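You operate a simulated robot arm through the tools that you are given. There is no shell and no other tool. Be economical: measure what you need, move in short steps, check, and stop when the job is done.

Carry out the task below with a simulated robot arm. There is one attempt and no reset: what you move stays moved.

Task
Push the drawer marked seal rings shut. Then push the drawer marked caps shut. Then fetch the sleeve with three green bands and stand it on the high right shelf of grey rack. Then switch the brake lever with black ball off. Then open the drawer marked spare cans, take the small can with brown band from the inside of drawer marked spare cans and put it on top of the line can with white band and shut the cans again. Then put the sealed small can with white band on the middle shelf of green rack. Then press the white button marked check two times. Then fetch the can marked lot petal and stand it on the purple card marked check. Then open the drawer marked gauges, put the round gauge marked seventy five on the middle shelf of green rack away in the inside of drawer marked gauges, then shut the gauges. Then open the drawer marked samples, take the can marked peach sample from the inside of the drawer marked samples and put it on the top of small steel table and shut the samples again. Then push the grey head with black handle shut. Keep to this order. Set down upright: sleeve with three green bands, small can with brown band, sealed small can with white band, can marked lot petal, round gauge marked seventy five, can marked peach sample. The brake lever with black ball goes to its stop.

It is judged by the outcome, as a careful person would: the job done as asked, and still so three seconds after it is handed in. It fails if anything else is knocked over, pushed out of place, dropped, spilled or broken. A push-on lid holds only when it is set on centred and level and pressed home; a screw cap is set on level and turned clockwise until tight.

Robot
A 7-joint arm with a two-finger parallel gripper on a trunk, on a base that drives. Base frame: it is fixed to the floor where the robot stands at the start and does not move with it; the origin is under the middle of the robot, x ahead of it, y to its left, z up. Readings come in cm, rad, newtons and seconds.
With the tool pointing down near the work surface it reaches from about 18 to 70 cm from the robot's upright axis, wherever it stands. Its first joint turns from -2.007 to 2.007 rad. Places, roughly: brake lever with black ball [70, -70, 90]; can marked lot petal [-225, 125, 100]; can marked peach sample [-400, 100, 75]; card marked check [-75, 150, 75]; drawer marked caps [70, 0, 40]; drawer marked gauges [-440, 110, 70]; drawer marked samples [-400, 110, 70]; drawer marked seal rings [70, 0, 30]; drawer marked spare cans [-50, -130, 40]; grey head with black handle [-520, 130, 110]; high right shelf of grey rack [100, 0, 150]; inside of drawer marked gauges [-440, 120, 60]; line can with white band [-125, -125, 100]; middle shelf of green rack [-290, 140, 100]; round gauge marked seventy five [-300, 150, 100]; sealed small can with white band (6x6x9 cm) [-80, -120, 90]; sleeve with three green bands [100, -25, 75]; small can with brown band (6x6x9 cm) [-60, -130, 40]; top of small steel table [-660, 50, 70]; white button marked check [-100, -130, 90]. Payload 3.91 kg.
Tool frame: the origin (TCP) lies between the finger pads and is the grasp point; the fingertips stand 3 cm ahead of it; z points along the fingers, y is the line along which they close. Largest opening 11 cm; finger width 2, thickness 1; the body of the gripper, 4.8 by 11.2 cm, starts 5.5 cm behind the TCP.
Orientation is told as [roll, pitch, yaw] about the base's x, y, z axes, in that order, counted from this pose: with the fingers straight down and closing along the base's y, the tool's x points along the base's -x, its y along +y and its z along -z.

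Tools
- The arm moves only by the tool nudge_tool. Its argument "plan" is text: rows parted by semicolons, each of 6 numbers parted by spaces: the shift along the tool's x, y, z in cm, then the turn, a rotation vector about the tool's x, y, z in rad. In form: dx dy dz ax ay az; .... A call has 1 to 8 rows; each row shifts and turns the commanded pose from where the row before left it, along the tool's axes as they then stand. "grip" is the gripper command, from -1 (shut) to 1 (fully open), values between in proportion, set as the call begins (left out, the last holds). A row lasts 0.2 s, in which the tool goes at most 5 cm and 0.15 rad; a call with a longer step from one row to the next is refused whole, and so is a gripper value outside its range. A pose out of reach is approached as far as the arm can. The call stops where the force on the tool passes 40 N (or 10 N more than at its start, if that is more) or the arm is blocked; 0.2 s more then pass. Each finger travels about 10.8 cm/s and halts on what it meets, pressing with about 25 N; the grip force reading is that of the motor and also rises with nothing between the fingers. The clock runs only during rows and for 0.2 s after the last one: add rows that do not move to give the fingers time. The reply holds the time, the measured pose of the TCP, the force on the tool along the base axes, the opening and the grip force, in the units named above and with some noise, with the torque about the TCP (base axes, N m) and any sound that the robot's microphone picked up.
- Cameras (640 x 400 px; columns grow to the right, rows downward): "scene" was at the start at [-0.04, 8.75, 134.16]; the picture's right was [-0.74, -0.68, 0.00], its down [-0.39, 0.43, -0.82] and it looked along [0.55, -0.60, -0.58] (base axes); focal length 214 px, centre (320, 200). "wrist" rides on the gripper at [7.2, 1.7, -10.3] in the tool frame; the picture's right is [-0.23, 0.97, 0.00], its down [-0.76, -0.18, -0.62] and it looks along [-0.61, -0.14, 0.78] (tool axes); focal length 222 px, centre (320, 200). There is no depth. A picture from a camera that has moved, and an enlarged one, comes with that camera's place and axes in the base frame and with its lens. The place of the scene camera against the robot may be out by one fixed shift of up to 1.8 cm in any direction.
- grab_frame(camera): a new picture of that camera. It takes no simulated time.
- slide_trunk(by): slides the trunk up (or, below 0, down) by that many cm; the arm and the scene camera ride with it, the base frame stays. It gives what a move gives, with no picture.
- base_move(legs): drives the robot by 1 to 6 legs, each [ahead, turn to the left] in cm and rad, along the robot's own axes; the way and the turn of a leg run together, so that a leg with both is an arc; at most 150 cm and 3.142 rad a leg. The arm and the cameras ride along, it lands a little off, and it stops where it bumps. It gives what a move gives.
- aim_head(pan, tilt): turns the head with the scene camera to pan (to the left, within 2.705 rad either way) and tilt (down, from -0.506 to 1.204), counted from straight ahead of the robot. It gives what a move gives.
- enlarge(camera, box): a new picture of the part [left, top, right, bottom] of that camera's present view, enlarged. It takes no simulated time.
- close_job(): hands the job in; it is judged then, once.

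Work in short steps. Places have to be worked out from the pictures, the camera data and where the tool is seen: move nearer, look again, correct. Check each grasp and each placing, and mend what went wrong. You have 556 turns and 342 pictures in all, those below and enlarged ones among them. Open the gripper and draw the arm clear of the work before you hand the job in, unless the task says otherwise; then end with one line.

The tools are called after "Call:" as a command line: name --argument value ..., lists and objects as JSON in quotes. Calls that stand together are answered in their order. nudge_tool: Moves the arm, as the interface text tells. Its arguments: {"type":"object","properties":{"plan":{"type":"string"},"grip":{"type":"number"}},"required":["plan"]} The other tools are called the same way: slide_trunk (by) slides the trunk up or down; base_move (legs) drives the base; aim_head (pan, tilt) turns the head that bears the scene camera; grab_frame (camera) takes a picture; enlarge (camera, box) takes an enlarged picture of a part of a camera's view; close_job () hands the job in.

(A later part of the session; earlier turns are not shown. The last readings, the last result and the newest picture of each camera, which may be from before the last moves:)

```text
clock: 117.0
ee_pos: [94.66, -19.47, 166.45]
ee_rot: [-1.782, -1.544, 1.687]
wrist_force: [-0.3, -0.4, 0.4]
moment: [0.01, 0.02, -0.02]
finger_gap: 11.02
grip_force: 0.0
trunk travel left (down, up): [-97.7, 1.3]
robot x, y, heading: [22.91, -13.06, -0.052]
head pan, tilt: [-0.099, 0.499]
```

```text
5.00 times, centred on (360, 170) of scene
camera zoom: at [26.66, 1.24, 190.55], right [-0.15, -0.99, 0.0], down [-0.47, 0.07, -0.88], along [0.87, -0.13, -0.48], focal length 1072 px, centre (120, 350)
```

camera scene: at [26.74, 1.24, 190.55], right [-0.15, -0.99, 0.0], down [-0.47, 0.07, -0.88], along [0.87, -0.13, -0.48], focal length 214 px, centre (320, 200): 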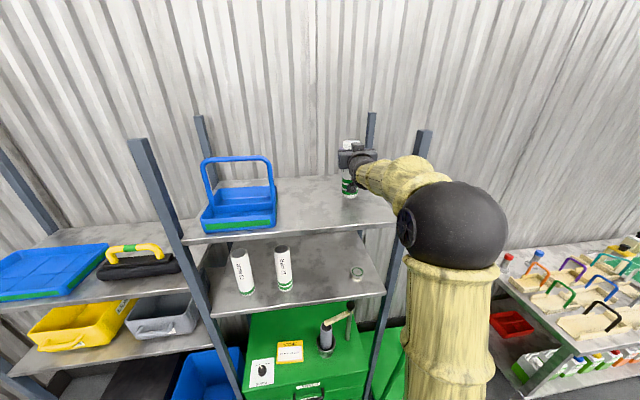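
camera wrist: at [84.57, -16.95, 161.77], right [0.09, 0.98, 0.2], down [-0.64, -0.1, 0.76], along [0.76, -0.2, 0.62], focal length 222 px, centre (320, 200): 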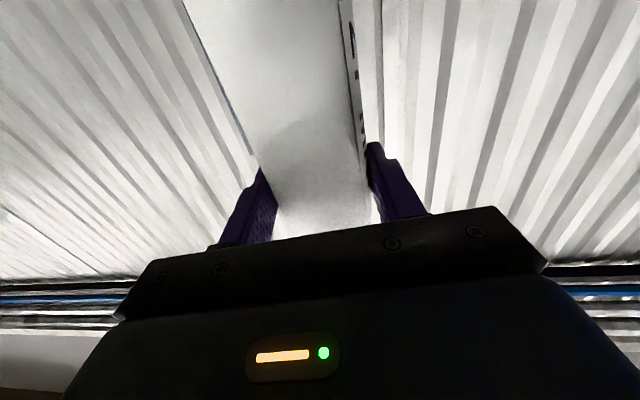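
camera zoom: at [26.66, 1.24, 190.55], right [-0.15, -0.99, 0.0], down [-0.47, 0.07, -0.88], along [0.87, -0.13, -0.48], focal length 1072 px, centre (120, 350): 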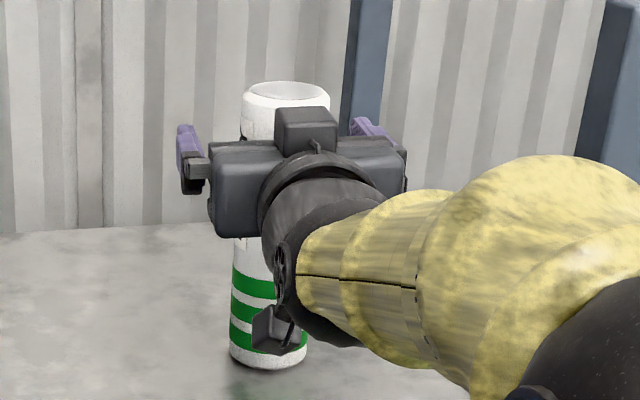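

It stands free. I withdraw straight back along the tool, then back the base off.

Call:
nudge_tool --plan "0 0 -3 0 0 0; 0 0 -3 0 0 0; 0 0 -3 0 0 0; 0 0 -3 0 0 0; 0 0 0 0 0 0"

Call:
base_move --legs '[[-35, 0]]'

Call:
grab_frame --camera "scene"

```text
clock: 118.2
ee_pos: [82.61, -18.47, 166.38]
ee_rot: [-1.787, -1.543, 1.692]
wrist_force: [0.5, -0.2, -0.1]
moment: [0.0, -0.01, 0.01]
finger_gap: 10.98
grip_force: 0.1
trunk travel left (down, up): [-97.7, 1.3]
robot x, y, heading: [22.83, -12.88, -0.046]
head pan, tilt: [-0.099, 0.499]
```

```text
clock: 120.8
ee_pos: [47.03, -16.86, 166.48]
ee_rot: [-1.843, -1.543, 1.747]
wrist_force: [-0.8, 0.1, -0.3]
moment: [-0.01, -0.03, 0.04]
finger_gap: 11.02
grip_force: 0.1
trunk travel left (down, up): [-97.7, 1.3]
robot x, y, heading: [-12.54, -11.27, -0.048]
head pan, tilt: [-0.099, 0.499]
```

```text
271 pictures are left
camera scene: at [-8.87, 2.94, 190.56], right [-0.15, -0.99, 0.0], down [-0.47, 0.07, -0.88], along [0.87, -0.13, -0.48], focal length 214 px, centre (320, 200)
```

scene: 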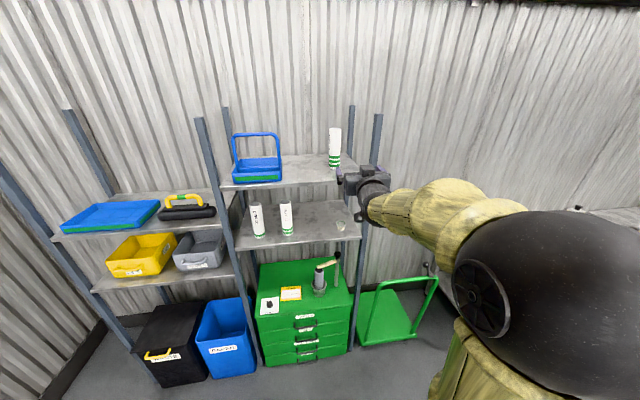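

Sleeve placed. Next is the brake lever at about (70,-70,90): I lower the trunk and look.

Call:
slide_trunk --by -40

Call:
aim_head --pan -0.75 --tilt 0.55

Call:
grab_frame --camera "scene"

```text
clock: 124.7
ee_pos: [46.94, -16.94, 126.51]
ee_rot: [-1.831, -1.543, 1.735]
wrist_force: [0.6, 0.1, -0.5]
moment: [-0.02, -0.02, -0.03]
finger_gap: 10.97
grip_force: 0.0
trunk travel left (down, up): [-57.7, 41.3]
robot x, y, heading: [-12.58, -11.16, -0.051]
head pan, tilt: [-0.099, 0.499]
```

```text
clock: 125.7
ee_pos: [47.06, -16.82, 126.49]
ee_rot: [-1.828, -1.542, 1.733]
wrist_force: [-0.2, -0.1, 0.2]
moment: [-0.02, 0.01, 0.02]
finger_gap: 11.01
grip_force: 0.0
trunk travel left (down, up): [-57.7, 41.3]
robot x, y, heading: [-12.8, -10.98, -0.05]
head pan, tilt: [-0.75, 0.55]
```

```text
270 pictures are left
camera scene: at [-11.53, -2.15, 150.1], right [-0.72, -0.7, 0.0], down [-0.36, 0.37, -0.85], along [0.59, -0.61, -0.52], focal length 214 px, centre (320, 200)
```

scene: 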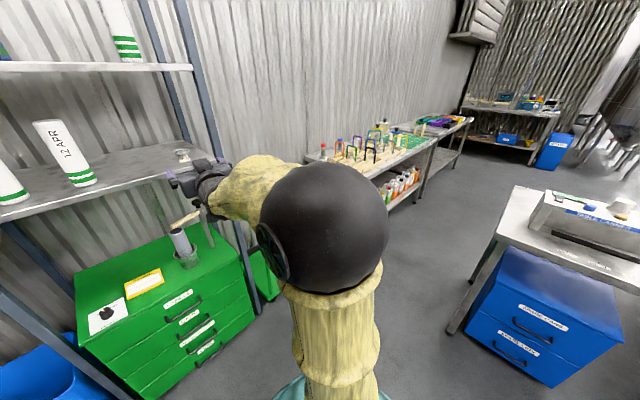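

The arm hides it, so I turn the base right so the lever appears left of the arm.

Call:
base_move --legs '[[0, -1.0]]'

Call:
aim_head --pan 0.4 --tilt 0.5

Call:
grab_frame --camera "scene"

```text
clock: 129.7
ee_pos: [15.9, -63.84, 126.49]
ee_rot: [-1.826, -1.541, 0.755]
wrist_force: [-0.9, 0.9, -0.1]
moment: [0.04, -0.04, -0.01]
finger_gap: 11.0
grip_force: 0.0
trunk travel left (down, up): [-57.7, 41.3]
robot x, y, heading: [-12.66, -11.22, -1.029]
head pan, tilt: [-0.75, 0.55]
```

```text
clock: 131.1
ee_pos: [15.98, -63.92, 126.49]
ee_rot: [-1.828, -1.543, 0.754]
wrist_force: [0.3, -0.8, 0.3]
moment: [0.0, 0.01, 0.01]
finger_gap: 11.01
grip_force: 0.1
trunk travel left (down, up): [-57.7, 41.3]
robot x, y, heading: [-12.3, -11.25, -1.024]
head pan, tilt: [0.4, 0.499]
```

```text
269 pictures are left
camera scene: at [4.79, -3.61, 150.56], right [-0.59, -0.81, 0.0], down [-0.39, 0.28, -0.88], along [0.71, -0.52, -0.48], focal length 214 px, centre (320, 200)
```

scene: 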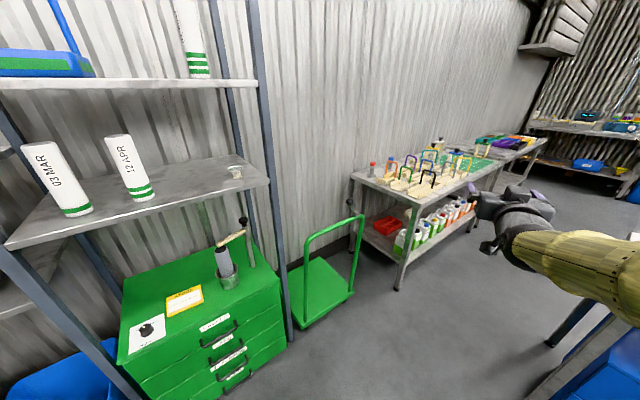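

Call:
enlarge --camera "scene" --box '[320, 130, 480, 260]'

```text
3.08 times, centred on (400, 195) of scene
camera zoom: at [4.79, -3.61, 150.56], right [-0.59, -0.81, 0.0], down [-0.39, 0.28, -0.88], along [0.71, -0.52, -0.48], focal length 660 px, centre (74, 215)
```

zoom: 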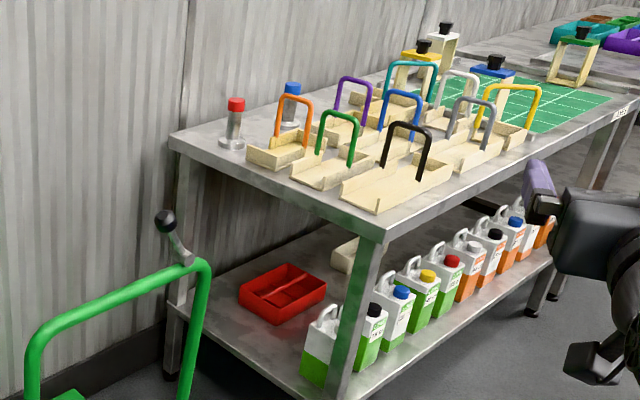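

The black-ball lever is on the green trolley's handle, near (67,-71,93), with the ball near (67,-66,101). I go stand in front of it for a close look.

Call:
base_move --legs '[[42, 0], [0, 1.03]]'

Call:
aim_head --pan 0.0 --tilt 0.6

Call:
grab_frame --camera "scene"

Call:
grab_frame --camera "wrist"

```text
clock: 137.7
ee_pos: [68.96, -49.15, 126.54]
ee_rot: [-1.829, -1.543, 1.789]
wrist_force: [-0.6, 0.3, 0.6]
moment: [-0.02, 0.0, -0.01]
finger_gap: 11.0
grip_force: 0.0
trunk travel left (down, up): [-57.7, 41.3]
robot x, y, heading: [9.4, -47.18, 0.012]
head pan, tilt: [0.4, 0.499]
```

```text
clock: 138.6
ee_pos: [68.98, -49.13, 126.49]
ee_rot: [-1.832, -1.543, 1.793]
wrist_force: [-0.7, -0.1, -0.2]
moment: [0.03, 0.02, 0.0]
finger_gap: 11.03
grip_force: 0.0
trunk travel left (down, up): [-57.7, 41.3]
robot x, y, heading: [8.99, -46.71, 0.012]
head pan, tilt: [0.0, 0.6]
```

```text
267 pictures are left
camera scene: at [11.86, -31.62, 149.65], right [0.01, -1.0, 0.0], down [-0.56, 0.0, -0.83], along [0.83, 0.01, -0.56], focal length 214 px, centre (320, 200)
```

scene: 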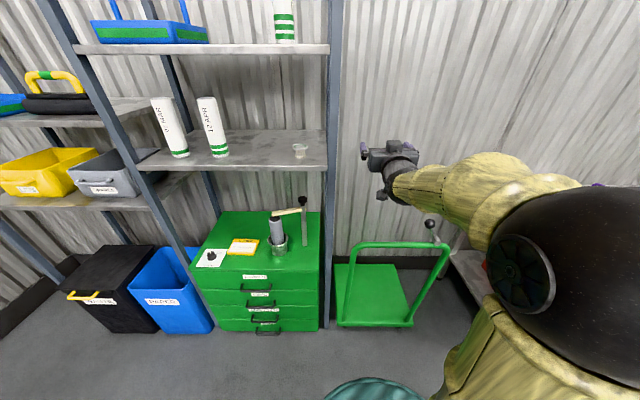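

```text
266 pictures are left
camera wrist: at [58.85, -47.21, 119.1], right [0.04, 0.98, 0.2], down [-0.63, -0.13, 0.76], along [0.77, -0.15, 0.62], focal length 222 px, centre (320, 200)
```

wrist: 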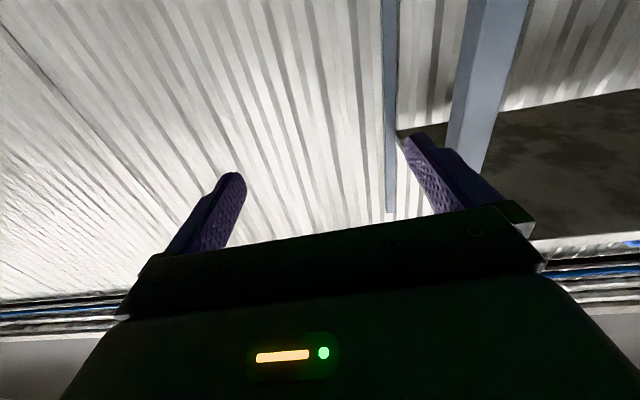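

Call:
enlarge --camera "scene" --box '[390, 200, 490, 270]'

```text
5.71 times, centred on (440, 235) of scene
camera zoom: at [11.86, -31.62, 149.65], right [0.01, -1.0, 0.0], down [-0.56, 0.0, -0.83], along [0.83, 0.01, -0.56], focal length 1226 px, centre (-366, 0)
```

zoom: 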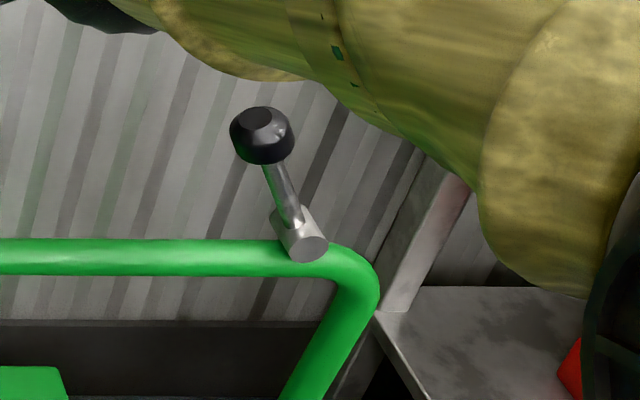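

The lever's pivot axis runs along x, and it leans left about 30° (ball near (67,-67.4,103)). I'll push it over to the right, so I close the fingers, back off, and come level with the ball on its left side.

Call:
base_move --legs '[[-14, 0]]'

Call:
slide_trunk --by -24

Call:
nudge_tool --plan "0 -4 0 0 0 0; 0 -4 0 0 0 0; 0 -3 0 0 0 0; 0 0 0 0 0 0" --grip -1

Call:
grab_frame --camera "scene"

Call:
grab_frame --camera "wrist"

```text
clock: 140.1
ee_pos: [54.57, -49.31, 126.53]
ee_rot: [-1.853, -1.543, 1.812]
wrist_force: [1.0, -0.3, 0.1]
moment: [0.0, -0.01, 0.02]
finger_gap: 11.0
grip_force: 0.1
trunk travel left (down, up): [-57.7, 41.3]
robot x, y, heading: [-5.37, -46.69, 0.007]
head pan, tilt: [0.0, 0.6]
```

```text
clock: 142.6
ee_pos: [54.67, -49.39, 102.33]
ee_rot: [-1.838, -1.543, 1.801]
wrist_force: [0.3, -0.5, 0.3]
moment: [-0.01, 0.01, -0.02]
finger_gap: 10.99
grip_force: 0.1
trunk travel left (down, up): [-33.7, 65.3]
robot x, y, heading: [-4.98, -47.06, 0.006]
head pan, tilt: [0.0, 0.6]
```

```text
clock: 143.6
ee_pos: [54.17, -60.08, 102.94]
ee_rot: [-1.824, -1.542, 1.786]
wrist_force: [0.0, 0.6, 0.0]
moment: [0.01, 0.03, 0.02]
finger_gap: 0.0
grip_force: 24.6
trunk travel left (down, up): [-33.7, 65.3]
robot x, y, heading: [-5.17, -46.65, 0.007]
head pan, tilt: [0.0, 0.6]
```

```text
264 pictures are left
camera scene: at [-2.4, -31.76, 125.65], right [0.01, -1.0, 0.0], down [-0.57, 0.0, -0.82], along [0.82, 0.01, -0.57], focal length 214 px, centre (320, 200)
```

scene: 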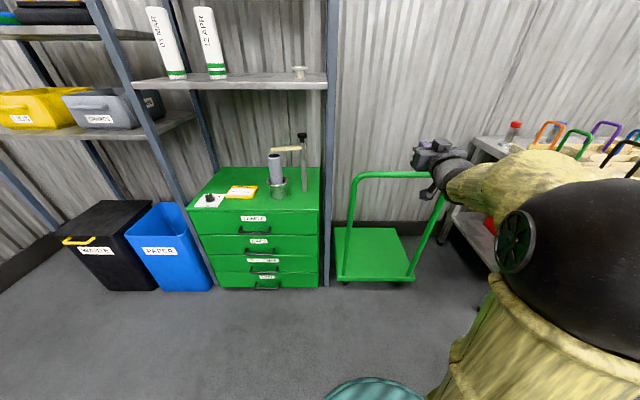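

```text
263 pictures are left
camera wrist: at [44.08, -58.15, 95.58], right [0.04, 0.98, 0.2], down [-0.63, -0.13, 0.76], along [0.77, -0.15, 0.62], focal length 222 px, centre (320, 200)
```

wrist: 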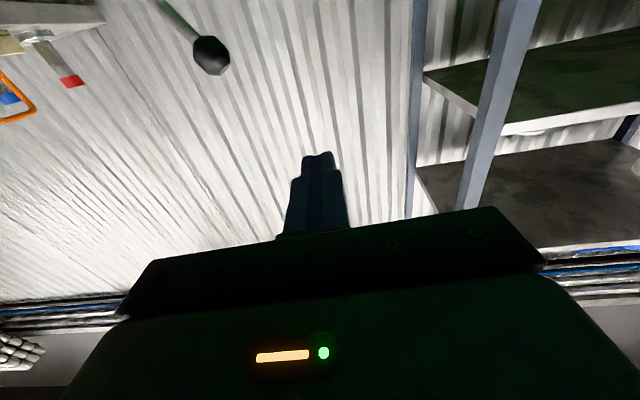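

Combining both cameras, the ball is at about (75.5,-73,96.2) and the pivot at (75.5,-78,87). I lower to z≈96, shift right to y≈-66 and advance partway.

Call:
slide_trunk --by -6.7

Call:
nudge_tool --plan "0 -3 0 0 0 0; 0 -2.5 0 0 0 0; 0 0 0 0 0 0"

Call:
base_move --legs '[[11, 0]]'

Call:
grab_frame --camera "wrist"

Call:
grab_frame --camera "scene"

```text
clock: 144.6
ee_pos: [54.1, -59.98, 96.35]
ee_rot: [-1.838, -1.542, 1.799]
wrist_force: [-0.9, -0.1, 0.7]
moment: [0.01, -0.04, -0.02]
finger_gap: 0.0
grip_force: 25.3
trunk travel left (down, up): [-27.0, 72.0]
robot x, y, heading: [-4.92, -46.99, 0.01]
head pan, tilt: [0.0, 0.6]
```

```text
clock: 145.4
ee_pos: [53.93, -65.65, 96.26]
ee_rot: [-1.84, -1.543, 1.801]
wrist_force: [-0.3, 0.2, 0.3]
moment: [0.0, -0.02, -0.01]
finger_gap: 0.0
grip_force: 24.9
trunk travel left (down, up): [-27.0, 72.0]
robot x, y, heading: [-4.85, -47.15, 0.01]
head pan, tilt: [0.0, 0.6]
```

```text
clock: 146.7
ee_pos: [65.03, -65.7, 96.32]
ee_rot: [-1.837, -1.543, 1.798]
wrist_force: [-0.8, -0.2, -0.4]
moment: [-0.01, 0.0, 0.0]
finger_gap: 0.0
grip_force: 25.3
trunk travel left (down, up): [-27.0, 72.0]
robot x, y, heading: [6.28, -46.55, 0.006]
head pan, tilt: [0.0, 0.6]
```

```text
262 pictures are left
camera wrist: at [54.92, -63.65, 88.88], right [0.04, 0.98, 0.2], down [-0.63, -0.13, 0.76], along [0.77, -0.16, 0.62], focal length 222 px, centre (320, 200)
```

wrist: 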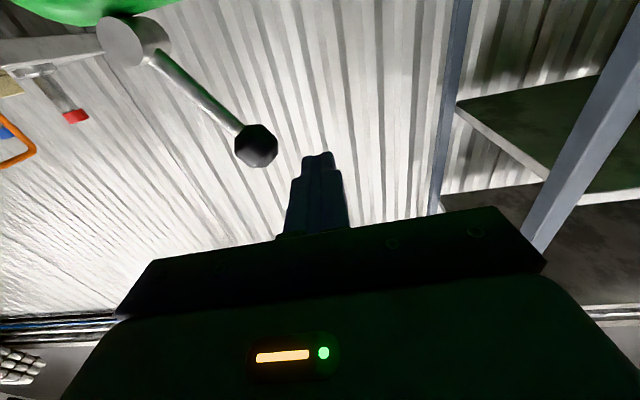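

```text
261 pictures are left
camera scene: at [8.75, -31.67, 118.95], right [0.01, -1.0, 0.0], down [-0.56, 0.0, -0.83], along [0.82, 0.01, -0.56], focal length 214 px, centre (320, 200)
```

scene: 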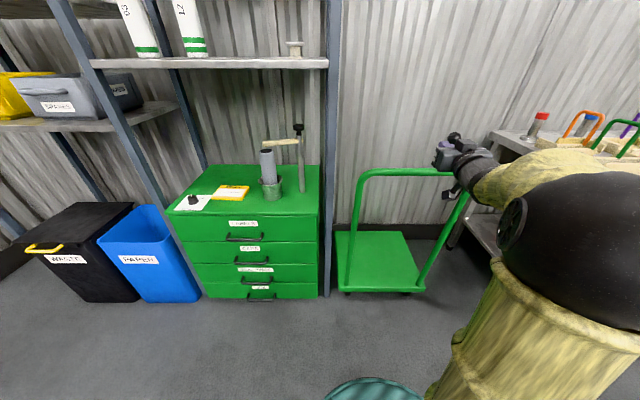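

Ball is now fixed at about (72.7,-71.6,96.2). I advance 7.5 cm, then push right.

Call:
base_move --legs '[[7, 0]]'

Call:
nudge_tool --plan "0 -2 0 0 0 0; 0 -2 0 0 0 0; -0.3 -1.5 0 0 0 0; -0.2 -1.5 0 0 0 0; 0 0 0 0 0 0"

Call:
grab_frame --camera "wrist"

```text
clock: 147.8
ee_pos: [72.02, -65.71, 96.24]
ee_rot: [-1.835, -1.544, 1.794]
wrist_force: [1.0, 0.6, 0.5]
moment: [0.01, 0.01, 0.01]
finger_gap: 0.0
grip_force: 24.9
trunk travel left (down, up): [-27.0, 72.0]
robot x, y, heading: [12.93, -46.6, 0.003]
head pan, tilt: [0.0, 0.6]
```

```text
clock: 149.0
ee_pos: [71.66, -72.73, 96.9]
ee_rot: [-1.809, -1.545, 1.766]
wrist_force: [0.4, -0.3, 0.2]
moment: [-0.01, 0.02, -0.01]
finger_gap: 0.0
grip_force: 25.0
trunk travel left (down, up): [-27.0, 72.0]
robot x, y, heading: [12.87, -47.11, 0.008]
head pan, tilt: [0.0, 0.6]
```

```text
260 pictures are left
camera wrist: at [61.51, -70.61, 89.55], right [0.04, 0.98, 0.2], down [-0.63, -0.13, 0.76], along [0.77, -0.16, 0.62], focal length 222 px, centre (320, 200)
```

wrist: 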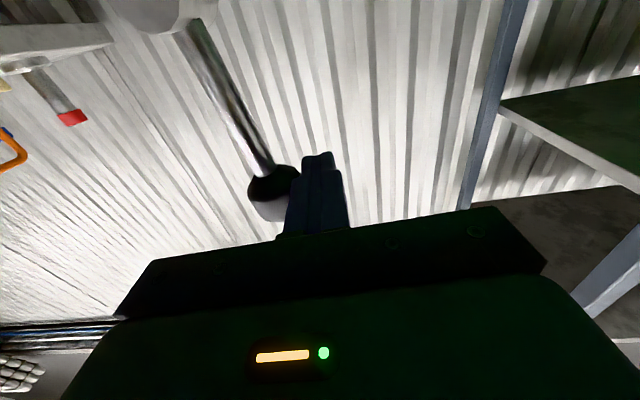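

The lever is moving freely to the right. I continue.

Call:
nudge_tool --plan "-0.2 -2 0 0 0 0; 0 -2 0 0 0 0; 0 -2 0 0 0 0; 0.3 -2 0 0 0 0; 0.5 -1.5 0 0 0 0; 0 0 0 0 0 0"

Call:
grab_frame --camera "wrist"

```text
clock: 149.9
ee_pos: [71.19, -78.88, 97.18]
ee_rot: [-1.894, -1.54, 1.881]
wrist_force: [-17.1, 17.9, -0.8]
moment: [0.17, 0.2, -0.04]
finger_gap: 0.02
grip_force: 25.4
trunk travel left (down, up): [-27.0, 72.0]
robot x, y, heading: [13.16, -46.64, 0.002]
head pan, tilt: [0.0, 0.6]
stopped in row 4: the force on the tool passed its limit at 55 N (the readings are from after the stop); the commanded pose is now the measured one
```

```text
259 pictures are left
camera wrist: at [61.16, -77.14, 89.88], right [0.01, 0.98, 0.2], down [-0.63, -0.15, 0.76], along [0.77, -0.14, 0.62], focal length 222 px, centre (320, 200)
```

wrist: 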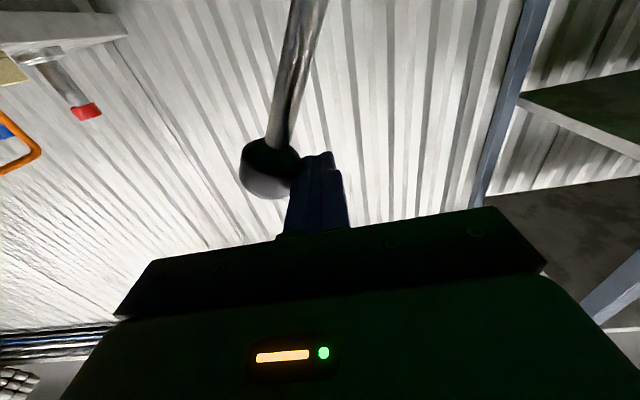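

It hit a stop at 55 N and the lever now leans right. I release and look.

Call:
nudge_tool --plan "0 2 0 0 0 0; 0 3 -2 0 0 0; 0 3 -3 0 0 0; 0 0 -4 0 0 0; 0 0 -4 0 0 0; 0 0 -4 0 0 0"

Call:
grab_frame --camera "wrist"

Call:
enlarge --camera "scene" --box '[400, 110, 540, 210]'

```text
clock: 151.3
ee_pos: [54.67, -71.21, 96.75]
ee_rot: [-1.788, -1.544, 1.766]
wrist_force: [0.8, 0.2, 0.1]
moment: [0.03, 0.0, 0.0]
finger_gap: 0.03
grip_force: 25.2
trunk travel left (down, up): [-27.0, 72.0]
robot x, y, heading: [13.18, -46.54, 0.003]
head pan, tilt: [0.0, 0.6]
```

```text
258 pictures are left
camera wrist: at [44.51, -69.43, 89.34], right [0.02, 0.98, 0.2], down [-0.63, -0.15, 0.76], along [0.78, -0.14, 0.61], focal length 222 px, centre (320, 200)
```

wrist: 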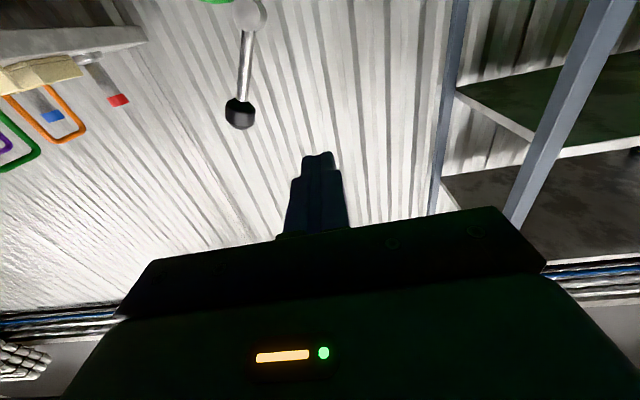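

```text
4.00 times, centred on (470, 160) of scene
camera zoom: at [15.7, -31.63, 118.95], right [0.01, -1.0, 0.0], down [-0.57, 0.0, -0.82], along [0.82, 0.0, -0.57], focal length 858 px, centre (-280, 360)
```

zoom: 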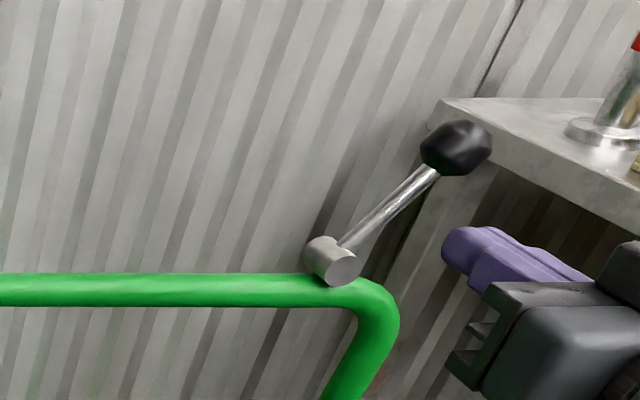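

The lever leans 28° right, mirrored from before, so it is at its stop. Next is the blue station at (-50…-125,-130): I check the surroundings before driving.

Call:
aim_head --pan -2.0 --tilt 0.5

Call:
grab_frame --camera "scene"

Call:
aim_head --pan 2.65 --tilt 0.4

Call:
grab_frame --camera "scene"

```text
clock: 153.3
ee_pos: [54.68, -71.21, 96.64]
ee_rot: [-1.802, -1.546, 1.782]
wrist_force: [-0.6, -0.4, 0.2]
moment: [0.0, -0.02, 0.01]
finger_gap: 0.0
grip_force: 24.9
trunk travel left (down, up): [-27.0, 72.0]
robot x, y, heading: [12.77, -46.77, 0.003]
head pan, tilt: [-2.0, 0.499]
```

```text
256 pictures are left
camera scene: at [3.1, -39.97, 119.86], right [-0.91, 0.41, 0.0], down [0.2, 0.44, -0.88], along [-0.36, -0.8, -0.48], focal length 214 px, centre (320, 200)
```

scene: 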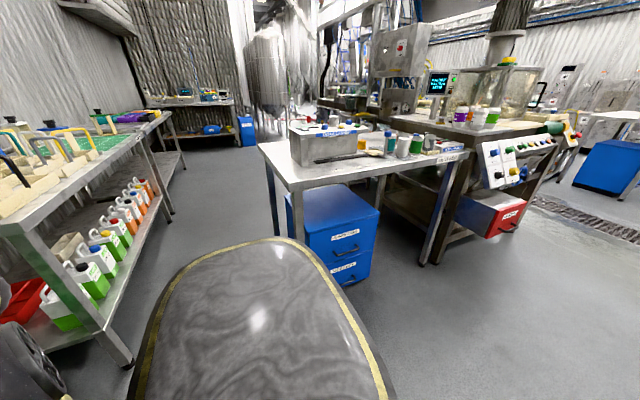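

```text
clock: 157.0
ee_pos: [54.76, -71.24, 96.72]
ee_rot: [-1.799, -1.546, 1.782]
wrist_force: [0.4, -0.1, -1.1]
moment: [0.0, -0.03, 0.01]
finger_gap: 0.01
grip_force: 24.7
trunk travel left (down, up): [-27.0, 72.0]
robot x, y, heading: [12.94, -46.63, 0.008]
head pan, tilt: [2.649, 0.4]
```

```text
255 pictures are left
camera scene: at [-1.35, -27.34, 120.77], right [0.47, 0.88, 0.0], down [0.34, -0.18, -0.92], along [-0.81, 0.43, -0.39], focal length 214 px, centre (320, 200)
```

scene: 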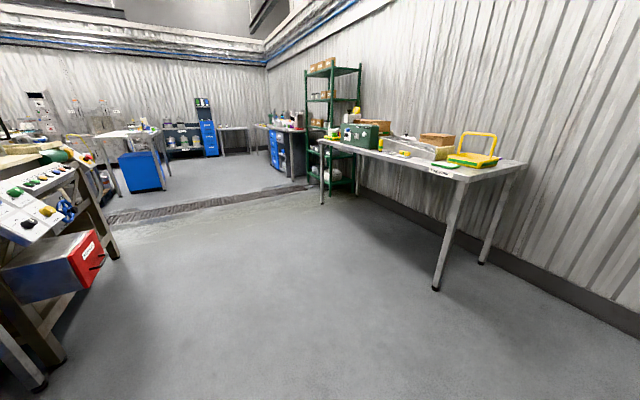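

The way is clear. I raise the trunk, reverse to x≈-50, and turn to face the blue cabinet table.

Call:
slide_trunk --by 25

Call:
base_move --legs '[[-66, 0], [0, -1.57]]'

Call:
aim_head --pan 0.0 --tilt 0.7

Call:
grab_frame --camera "scene"

```text
clock: 159.6
ee_pos: [54.7, -71.31, 121.71]
ee_rot: [-1.799, -1.545, 1.781]
wrist_force: [-0.5, 0.0, 0.4]
moment: [0.0, -0.01, -0.04]
finger_gap: 0.01
grip_force: 24.8
trunk travel left (down, up): [-52.0, 47.0]
robot x, y, heading: [12.76, -47.56, 0.003]
head pan, tilt: [2.649, 0.4]
```

```text
clock: 169.4
ee_pos: [-79.65, -88.04, 121.72]
ee_rot: [-1.8, -1.543, 0.189]
wrist_force: [-1.0, 0.1, 0.0]
moment: [0.01, 0.01, 0.05]
finger_gap: 0.02
grip_force: 25.1
trunk travel left (down, up): [-52.0, 47.0]
robot x, y, heading: [-54.06, -47.03, -1.583]
head pan, tilt: [2.649, 0.4]
```

```text
clock: 171.8
ee_pos: [-79.63, -88.07, 121.73]
ee_rot: [-1.799, -1.543, 0.188]
wrist_force: [-0.5, 0.4, 1.0]
moment: [-0.02, 0.0, -0.02]
finger_gap: 0.0
grip_force: 25.0
trunk travel left (down, up): [-52.0, 47.0]
robot x, y, heading: [-54.44, -46.87, -1.584]
head pan, tilt: [0.0, 0.7]
```

```text
254 pictures are left
camera scene: at [-39.23, -49.58, 143.09], right [-1.0, 0.01, 0.0], down [0.01, 0.64, -0.76], along [-0.01, -0.76, -0.64], focal length 214 px, centre (320, 200)
```

scene: 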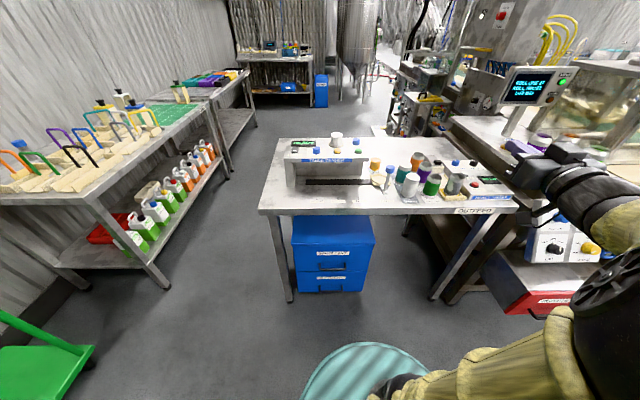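

Call:
enlarge --camera "scene" --box '[350, 130, 530, 230]'

Call:
enlarge --camera "scene" --box '[250, 120, 410, 310]'

Call:
enlarge --camera "scene" --box '[370, 20, 600, 150]'

```text
3.56 times, centred on (440, 180) of scene
camera zoom: at [-39.23, -49.58, 143.09], right [-1.0, 0.01, 0.0], down [0.01, 0.64, -0.76], along [-0.01, -0.76, -0.64], focal length 763 px, centre (-107, 271)
```

zoom: 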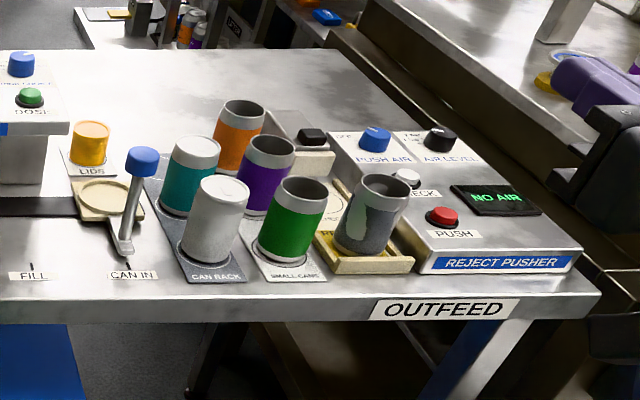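

```text
2.11 times, centred on (330, 215) of scene
camera zoom: at [-39.23, -49.58, 143.09], right [-1.0, 0.01, 0.0], down [0.01, 0.64, -0.76], along [-0.01, -0.76, -0.64], focal length 452 px, centre (299, 168)
```

zoom: 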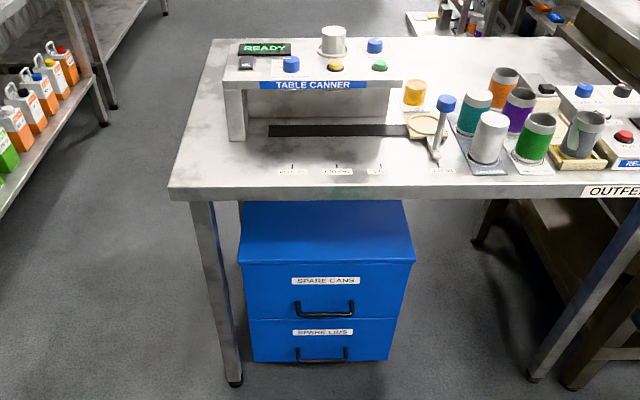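

```text
2.78 times, centred on (485, 85) of scene
camera zoom: at [-39.23, -49.58, 143.09], right [-1.0, 0.01, 0.0], down [0.01, 0.64, -0.76], along [-0.01, -0.76, -0.64], focal length 597 px, centre (-139, 520)
```

zoom: 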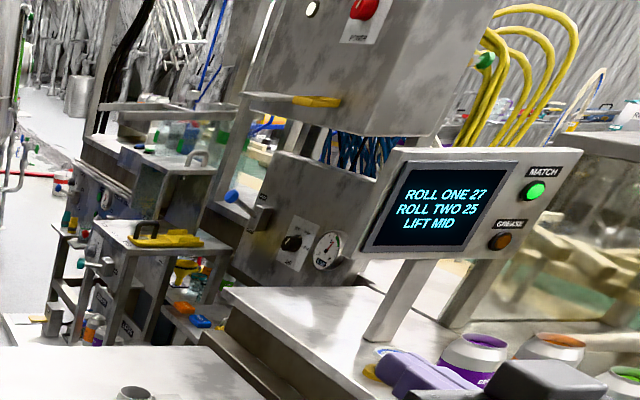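

The SPARE CANS drawer handle is around (-47,-117,38), with the table edge overhanging at y≈-112. I bring the tool in line, tilt it down 45°, then lower the trunk in front of the table.

Call:
nudge_tool --plan "0 4 0 0 0.13 0; 0 4 0 0 0.13 0; 0 4 0 0 0.13 0; 0 4 0 0 0.13 0; 0 4 0 0 0.13 0; 0 4 0 0 0.13 0; 0 4 0 0 0 0; 0 4 0 0 0 0"

Call:
slide_trunk --by -26

Call:
grab_frame --camera "scene"

```text
clock: 173.6
ee_pos: [-51.39, -93.67, 118.68]
ee_rot: [-0.035, -0.796, -1.584]
wrist_force: [0.0, -0.2, 0.6]
moment: [-0.03, 0.03, 0.0]
finger_gap: 0.0
grip_force: 25.2
out of reach, approached as far as the arm can: row 3, 4, 7, 8
trunk travel left (down, up): [-52.0, 47.0]
robot x, y, heading: [-54.35, -46.65, -1.584]
head pan, tilt: [0.0, 0.7]
```

```text
clock: 176.3
ee_pos: [-51.43, -93.65, 92.75]
ee_rot: [-0.033, -0.795, -1.585]
wrist_force: [0.4, -0.1, -0.3]
moment: [0.0, 0.01, 0.03]
finger_gap: 0.0
grip_force: 24.6
trunk travel left (down, up): [-26.0, 73.0]
robot x, y, heading: [-54.4, -46.5, -1.588]
head pan, tilt: [0.0, 0.7]
```

```text
250 pictures are left
camera scene: at [-39.23, -49.58, 117.09], right [-1.0, 0.01, 0.0], down [0.01, 0.64, -0.76], along [-0.01, -0.76, -0.64], focal length 214 px, centre (320, 200)
```

scene: 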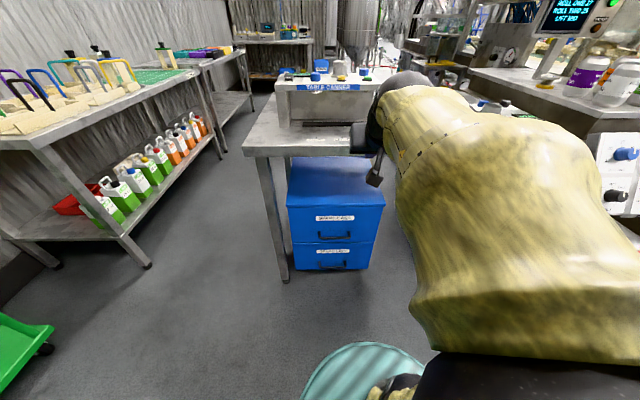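

Call:
enlarge --camera "scene" --box '[270, 140, 400, 290]'

```text
2.67 times, centred on (335, 215) of scene
camera zoom: at [-39.23, -49.58, 117.09], right [-1.0, 0.01, 0.0], down [0.01, 0.64, -0.76], along [-0.01, -0.76, -0.64], focal length 572 px, centre (280, 160)
```

zoom: 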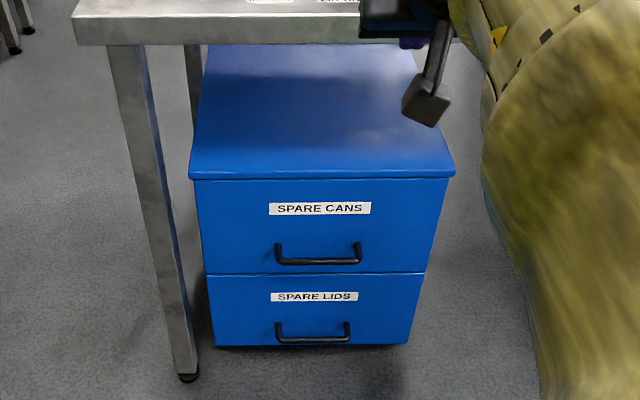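

Handle bar at about (-47,-115,38.5) and the drawer front at y≈-118.5. I lower the trunk fully and roll the tool 90°, so the fingers close around the horizontal bar.

Call:
slide_trunk --by -25.5

Call:
nudge_tool --plan "0 0 -1 0 0 0.15; 0 0 -1 0 0 0.15; 0 0 -1 0 0 0.15; 0 0 0 0 0 0.15; 0 0 0 0 0 0.15; 0 0 0 0 0 0.15; 0 0 0 0 0 0.15; 0 0 0 0 0 0.15" --grip 0

Call:
nudge_tool --plan "0 0 0 0 0 0.15; 0 0 0 0 0 0.15; 0 0 0 0 0 0.07; 0 0 0 0 0 0"

Call:
grab_frame --camera "scene"

Call:
grab_frame --camera "wrist"

```text
clock: 178.9
ee_pos: [-51.43, -93.87, 67.03]
ee_rot: [-0.034, -0.793, -1.585]
wrist_force: [-0.6, -0.1, -0.9]
moment: [-0.03, 0.02, 0.02]
finger_gap: 0.01
grip_force: 25.1
trunk travel left (down, up): [-0.5, 98.5]
robot x, y, heading: [-54.32, -46.87, -1.589]
head pan, tilt: [0.0, 0.7]
```

```text
clock: 180.7
ee_pos: [-69.6, -94.74, 57.87]
ee_rot: [0.763, -0.287, -2.91]
wrist_force: [-0.1, -0.8, 0.6]
moment: [0.01, -0.02, -0.02]
finger_gap: 5.51
grip_force: 0.1
out of reach, approached as far as the arm can: row 1, 2, 3, 4, 5, 6, 7, 8
trunk travel left (down, up): [-0.5, 98.5]
robot x, y, heading: [-54.65, -46.96, -1.586]
head pan, tilt: [0.0, 0.7]
```

```text
clock: 181.7
ee_pos: [-70.43, -90.4, 51.23]
ee_rot: [0.804, -0.028, 3.106]
wrist_force: [1.0, 0.0, -0.3]
moment: [0.01, 0.02, 0.02]
finger_gap: 5.52
grip_force: 0.1
out of reach, approached as far as the arm can: row 1, 2, 3
trunk travel left (down, up): [-0.5, 98.5]
robot x, y, heading: [-54.56, -46.94, -1.587]
head pan, tilt: [0.0, 0.7]
```

```text
248 pictures are left
camera scene: at [-39.23, -49.58, 91.59], right [-1.0, 0.01, 0.0], down [0.01, 0.64, -0.76], along [-0.01, -0.76, -0.64], focal length 214 px, centre (320, 200)
```

scene: 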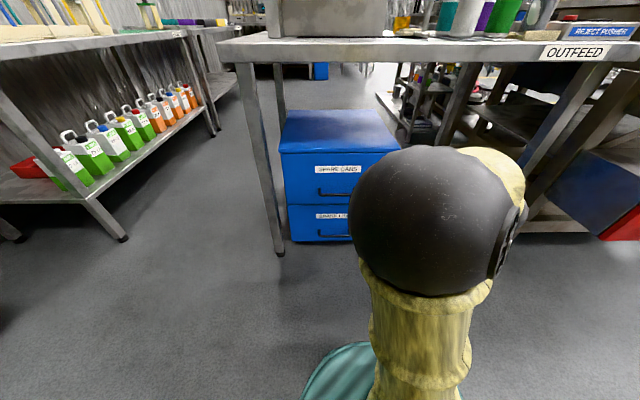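

```text
247 pictures are left
camera wrist: at [-62.71, -84.33, 59.3], right [-0.23, -0.67, 0.71], down [-0.73, 0.6, 0.33], along [-0.64, -0.44, -0.63], focal length 222 px, centre (320, 200)
```

wrist: 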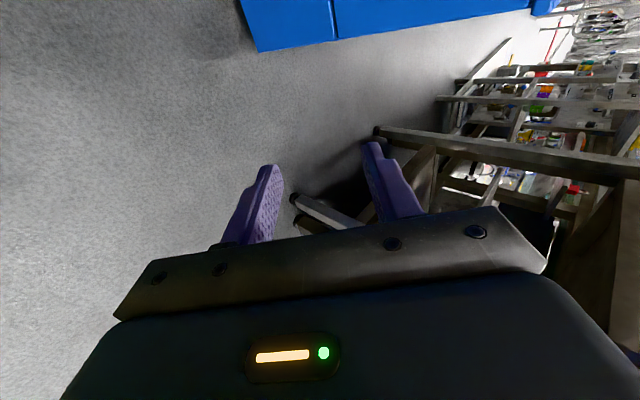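

The tool is properly rolled (closing in the vertical plane, pointing forward-down 46°). I move to 8 cm short of the handle bar.

Call:
nudge_tool --plan "3.34 1.14 2.54 0 0 0; 3.34 1.14 2.54 0 0 0; 3.34 1.14 2.54 0 0 0; 3.34 1.14 2.54 0 0 0; 3.34 1.14 2.54 0 0 0; 3.34 1.14 2.54 0 0 0; 3.34 1.14 2.54 0 0 0; 0 0 0 0 0 0" --grip -0.36

Call:
grab_frame --camera "scene"

Call:
grab_frame --camera "wrist"

```text
clock: 183.5
ee_pos: [-46.05, -100.45, 45.15]
ee_rot: [0.803, -0.025, 3.104]
wrist_force: [0.0, -0.6, 0.7]
moment: [-0.02, 0.01, -0.01]
finger_gap: 3.51
grip_force: 0.1
out of reach, approached as far as the arm can: row 1, 2, 3, 4, 5, 6, 7
trunk travel left (down, up): [-0.5, 98.5]
robot x, y, heading: [-54.57, -46.89, -1.589]
head pan, tilt: [0.0, 0.7]
```

```text
246 pictures are left
camera scene: at [-39.23, -49.58, 91.58], right [-1.0, 0.01, 0.0], down [0.01, 0.64, -0.76], along [-0.01, -0.76, -0.64], focal length 214 px, centre (320, 200)
```

scene: 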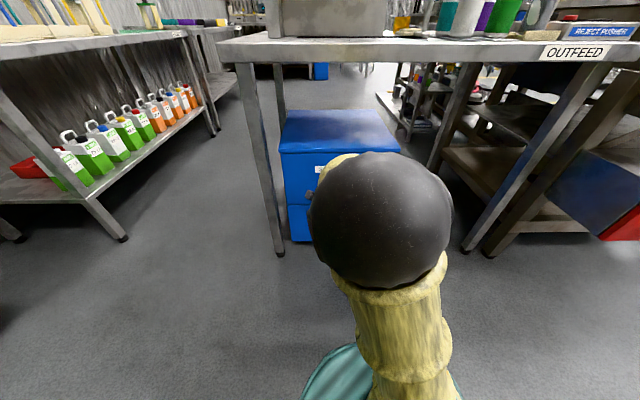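

```text
245 pictures are left
camera wrist: at [-38.22, -94.47, 53.3], right [-0.24, -0.67, 0.71], down [-0.73, 0.6, 0.32], along [-0.64, -0.44, -0.63], focal length 222 px, centre (320, 200)
```

wrist: 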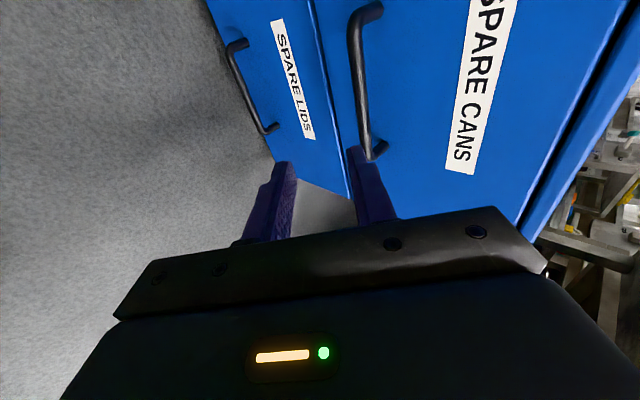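

Bar measured at z≈37.8, y≈-114.5. A near-vertical grasp is cleaner here, so I tilt the tool to nearly straight down and then drive the base forward over the bar.

Call:
nudge_tool --plan "0 0 0 0.13 0 0; 0 0 0 0.13 0 0; 0 0 0 0.13 0 0; 0 0 0 0.13 0 0; 0 0 0 0.13 0 0; 0 0 0 0 0 0"

Call:
base_move --legs '[[8, 0]]'

Call:
grab_frame --camera "wrist"

Call:
grab_frame --camera "scene"

```text
clock: 184.9
ee_pos: [-46.1, -100.54, 45.11]
ee_rot: [0.803, -0.027, 3.102]
wrist_force: [-0.5, 0.2, 0.2]
moment: [0.01, 0.02, 0.0]
finger_gap: 3.53
grip_force: 0.1
out of reach, approached as far as the arm can: row 1, 2, 3, 4, 5
trunk travel left (down, up): [-0.5, 98.5]
robot x, y, heading: [-54.69, -46.56, -1.586]
head pan, tilt: [0.0, 0.7]
```

```text
clock: 186.0
ee_pos: [-46.38, -108.43, 45.16]
ee_rot: [0.802, -0.025, 3.1]
wrist_force: [0.6, -1.2, -0.5]
moment: [0.03, 0.03, -0.02]
finger_gap: 3.52
grip_force: 0.0
trunk travel left (down, up): [-0.5, 98.5]
robot x, y, heading: [-54.62, -54.37, -1.583]
head pan, tilt: [0.0, 0.7]
```

```text
244 pictures are left
camera wrist: at [-38.44, -102.42, 53.31], right [-0.24, -0.67, 0.71], down [-0.73, 0.6, 0.32], along [-0.64, -0.44, -0.63], focal length 222 px, centre (320, 200)
```

wrist: 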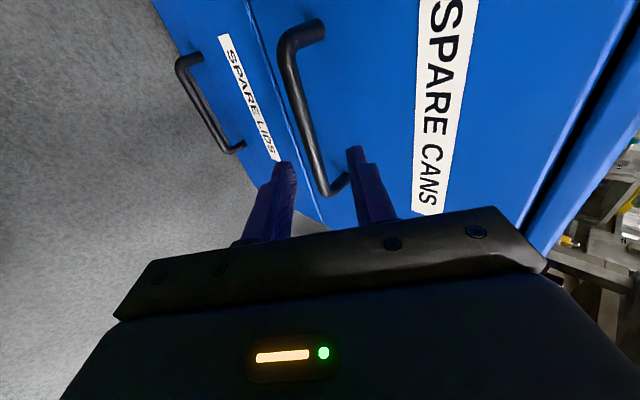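

```text
243 pictures are left
camera scene: at [-39.35, -57.52, 91.58], right [-1.0, 0.02, 0.0], down [0.01, 0.64, -0.76], along [-0.01, -0.76, -0.64], focal length 214 px, centre (320, 200)
```

scene: 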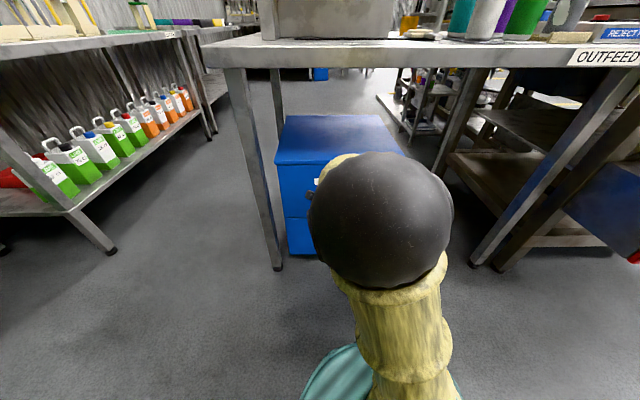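

The bar is at (y -113.9, z 39), nearly on the tool axis 8 cm ahead. I advance along the tool.

Call:
nudge_tool --plan "0 -0.3 2.3 0 0 0; 0 -0.3 2.3 0 0 0; 0 0 2.2 0 0 0; 0 0 0 0 0 0"

Call:
grab_frame --camera "wrist"

```text
clock: 187.0
ee_pos: [-46.21, -108.25, 44.75]
ee_rot: [0.804, -0.024, 3.102]
wrist_force: [-0.8, -0.7, 0.4]
moment: [-0.02, -0.02, -0.05]
finger_gap: 3.51
grip_force: 0.0
out of reach, approached as far as the arm can: row 1, 2, 3
trunk travel left (down, up): [-0.5, 98.5]
robot x, y, heading: [-54.78, -54.98, -1.585]
head pan, tilt: [0.0, 0.7]
```

```text
242 pictures are left
camera wrist: at [-38.38, -102.28, 52.89], right [-0.24, -0.67, 0.71], down [-0.73, 0.6, 0.32], along [-0.64, -0.44, -0.63], focal length 222 px, centre (320, 200)
```

wrist: 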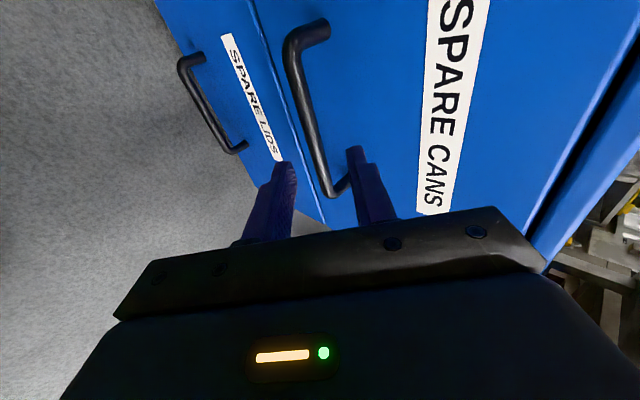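

This roll is at a wrist limit, so I back off and roll the other way, camera on the other side, which is equivalent for the grasp.

Call:
base_move --legs '[[-18, 0]]'

Call:
nudge_tool --plan "0 0 0 0 0 -0.15; 0 0 0 0 0 -0.15; 0 0 0 0 0 -0.15; 0 0 0 0 0 -0.15; 0 0 0 0 0 -0.15; 0 0 0 0 0 -0.15; 0 0 0 0 0 -0.15; 0 0 0 0 0 -0.15"

Call:
nudge_tool --plan "0 0 0 0 0 -0.15; 0 0 0 0 0 -0.15; 0 0 0 0 0 -0.15; 0 0 0 0 0 -0.15; 0 0 0 0 0 -0.15; 0 0 0 0 0 -0.15; 0 0 0 0 0 -0.15; 0 0 0 0 0 -0.15"

Call:
nudge_tool --plan "0 0 0 0 0 -0.15; 0 0 0 0 0 -0.15; 0 0 0 0 0 -0.15; 0 0 0 0 0 -0.15; 0 0 0 0 0 -0.14; 0 0 0 0 0 0"

Call:
grab_frame --camera "scene"

```text
clock: 188.7
ee_pos: [-45.84, -90.46, 44.71]
ee_rot: [0.802, -0.024, 3.104]
wrist_force: [-0.5, 0.4, -0.6]
moment: [0.01, -0.02, 0.04]
finger_gap: 3.53
grip_force: 0.0
trunk travel left (down, up): [-0.5, 98.5]
robot x, y, heading: [-54.38, -37.37, -1.587]
head pan, tilt: [0.0, 0.7]
```

```text
clock: 190.5
ee_pos: [-45.92, -90.53, 44.69]
ee_rot: [0.325, -0.747, -2.095]
wrist_force: [0.7, 0.4, -0.7]
moment: [0.02, 0.01, -0.02]
finger_gap: 3.51
grip_force: 0.0
trunk travel left (down, up): [-0.5, 98.5]
robot x, y, heading: [-54.13, -36.92, -1.588]
head pan, tilt: [0.0, 0.7]
```

```text
clock: 192.3
ee_pos: [-45.77, -90.48, 44.67]
ee_rot: [-0.667, -0.486, -0.597]
wrist_force: [-0.1, -0.4, -0.7]
moment: [-0.01, 0.03, -0.02]
finger_gap: 3.53
grip_force: 0.1
trunk travel left (down, up): [-0.5, 98.5]
robot x, y, heading: [-54.74, -36.79, -1.583]
head pan, tilt: [0.0, 0.7]
```

```text
clock: 193.7
ee_pos: [-45.78, -90.48, 44.77]
ee_rot: [-0.802, 0.024, -0.038]
wrist_force: [-0.1, -0.1, -0.3]
moment: [0.03, 0.0, 0.0]
finger_gap: 3.5
grip_force: 0.0
trunk travel left (down, up): [-0.5, 98.5]
robot x, y, heading: [-54.26, -37.04, -1.581]
head pan, tilt: [0.0, 0.7]
```

```text
241 pictures are left
camera scene: at [-39.08, -39.71, 91.59], right [-1.0, 0.01, 0.0], down [0.01, 0.64, -0.76], along [-0.01, -0.76, -0.64], focal length 214 px, centre (320, 200)
```

scene: 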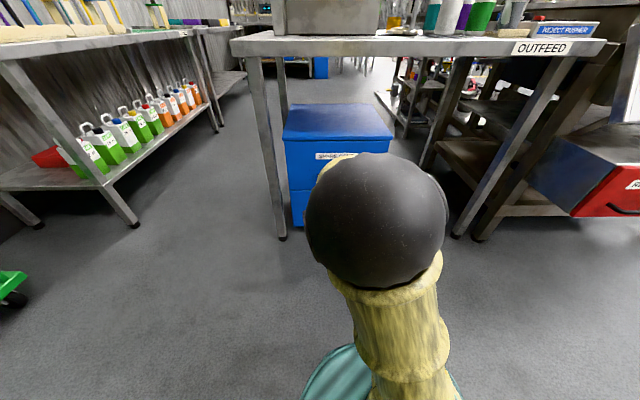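

This roll is free of limits. I steepen the tool toward vertical and lower a bit.

Call:
nudge_tool --plan "0 0 0 -0.13 0 0; 0 0 0 -0.13 0 0; 0 0 0 -0.13 0 0; 0 0 0 -0.13 0 0; 0 0 0 0 0 0"

Call:
base_move --legs '[[15, 0]]'

Call:
grab_frame --camera "wrist"

```text
clock: 194.9
ee_pos: [-45.43, -90.54, 44.98]
ee_rot: [-0.791, 0.007, -0.024]
wrist_force: [0.7, -0.8, -0.6]
moment: [0.01, 0.02, -0.01]
finger_gap: 3.54
grip_force: 0.0
out of reach, approached as far as the arm can: row 1, 2, 3, 4
trunk travel left (down, up): [-0.5, 98.5]
robot x, y, heading: [-54.11, -36.78, -1.583]
head pan, tilt: [0.0, 0.7]
```

```text
clock: 196.4
ee_pos: [-45.54, -105.78, 44.84]
ee_rot: [-0.79, 0.006, -0.022]
wrist_force: [0.3, -0.7, -0.4]
moment: [-0.01, 0.01, 0.01]
finger_gap: 3.53
grip_force: 0.1
trunk travel left (down, up): [-0.5, 98.5]
robot x, y, heading: [-54.29, -52.01, -1.583]
head pan, tilt: [0.0, 0.7]
```

```text
240 pictures are left
camera wrist: at [-52.45, -96.92, 51.01], right [0.24, 0.68, -0.69], down [0.77, 0.3, 0.56], along [0.59, -0.67, -0.46], focal length 222 px, centre (320, 200)
```

wrist: 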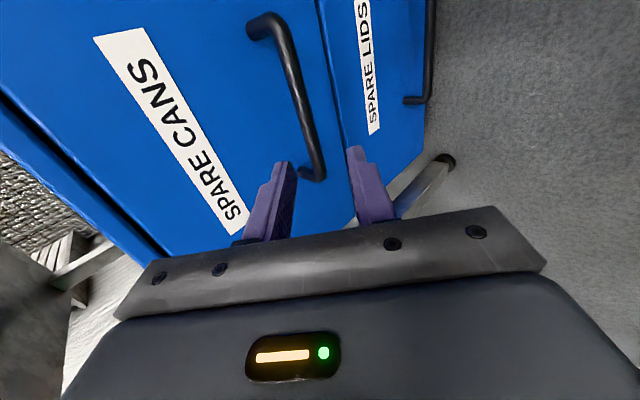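

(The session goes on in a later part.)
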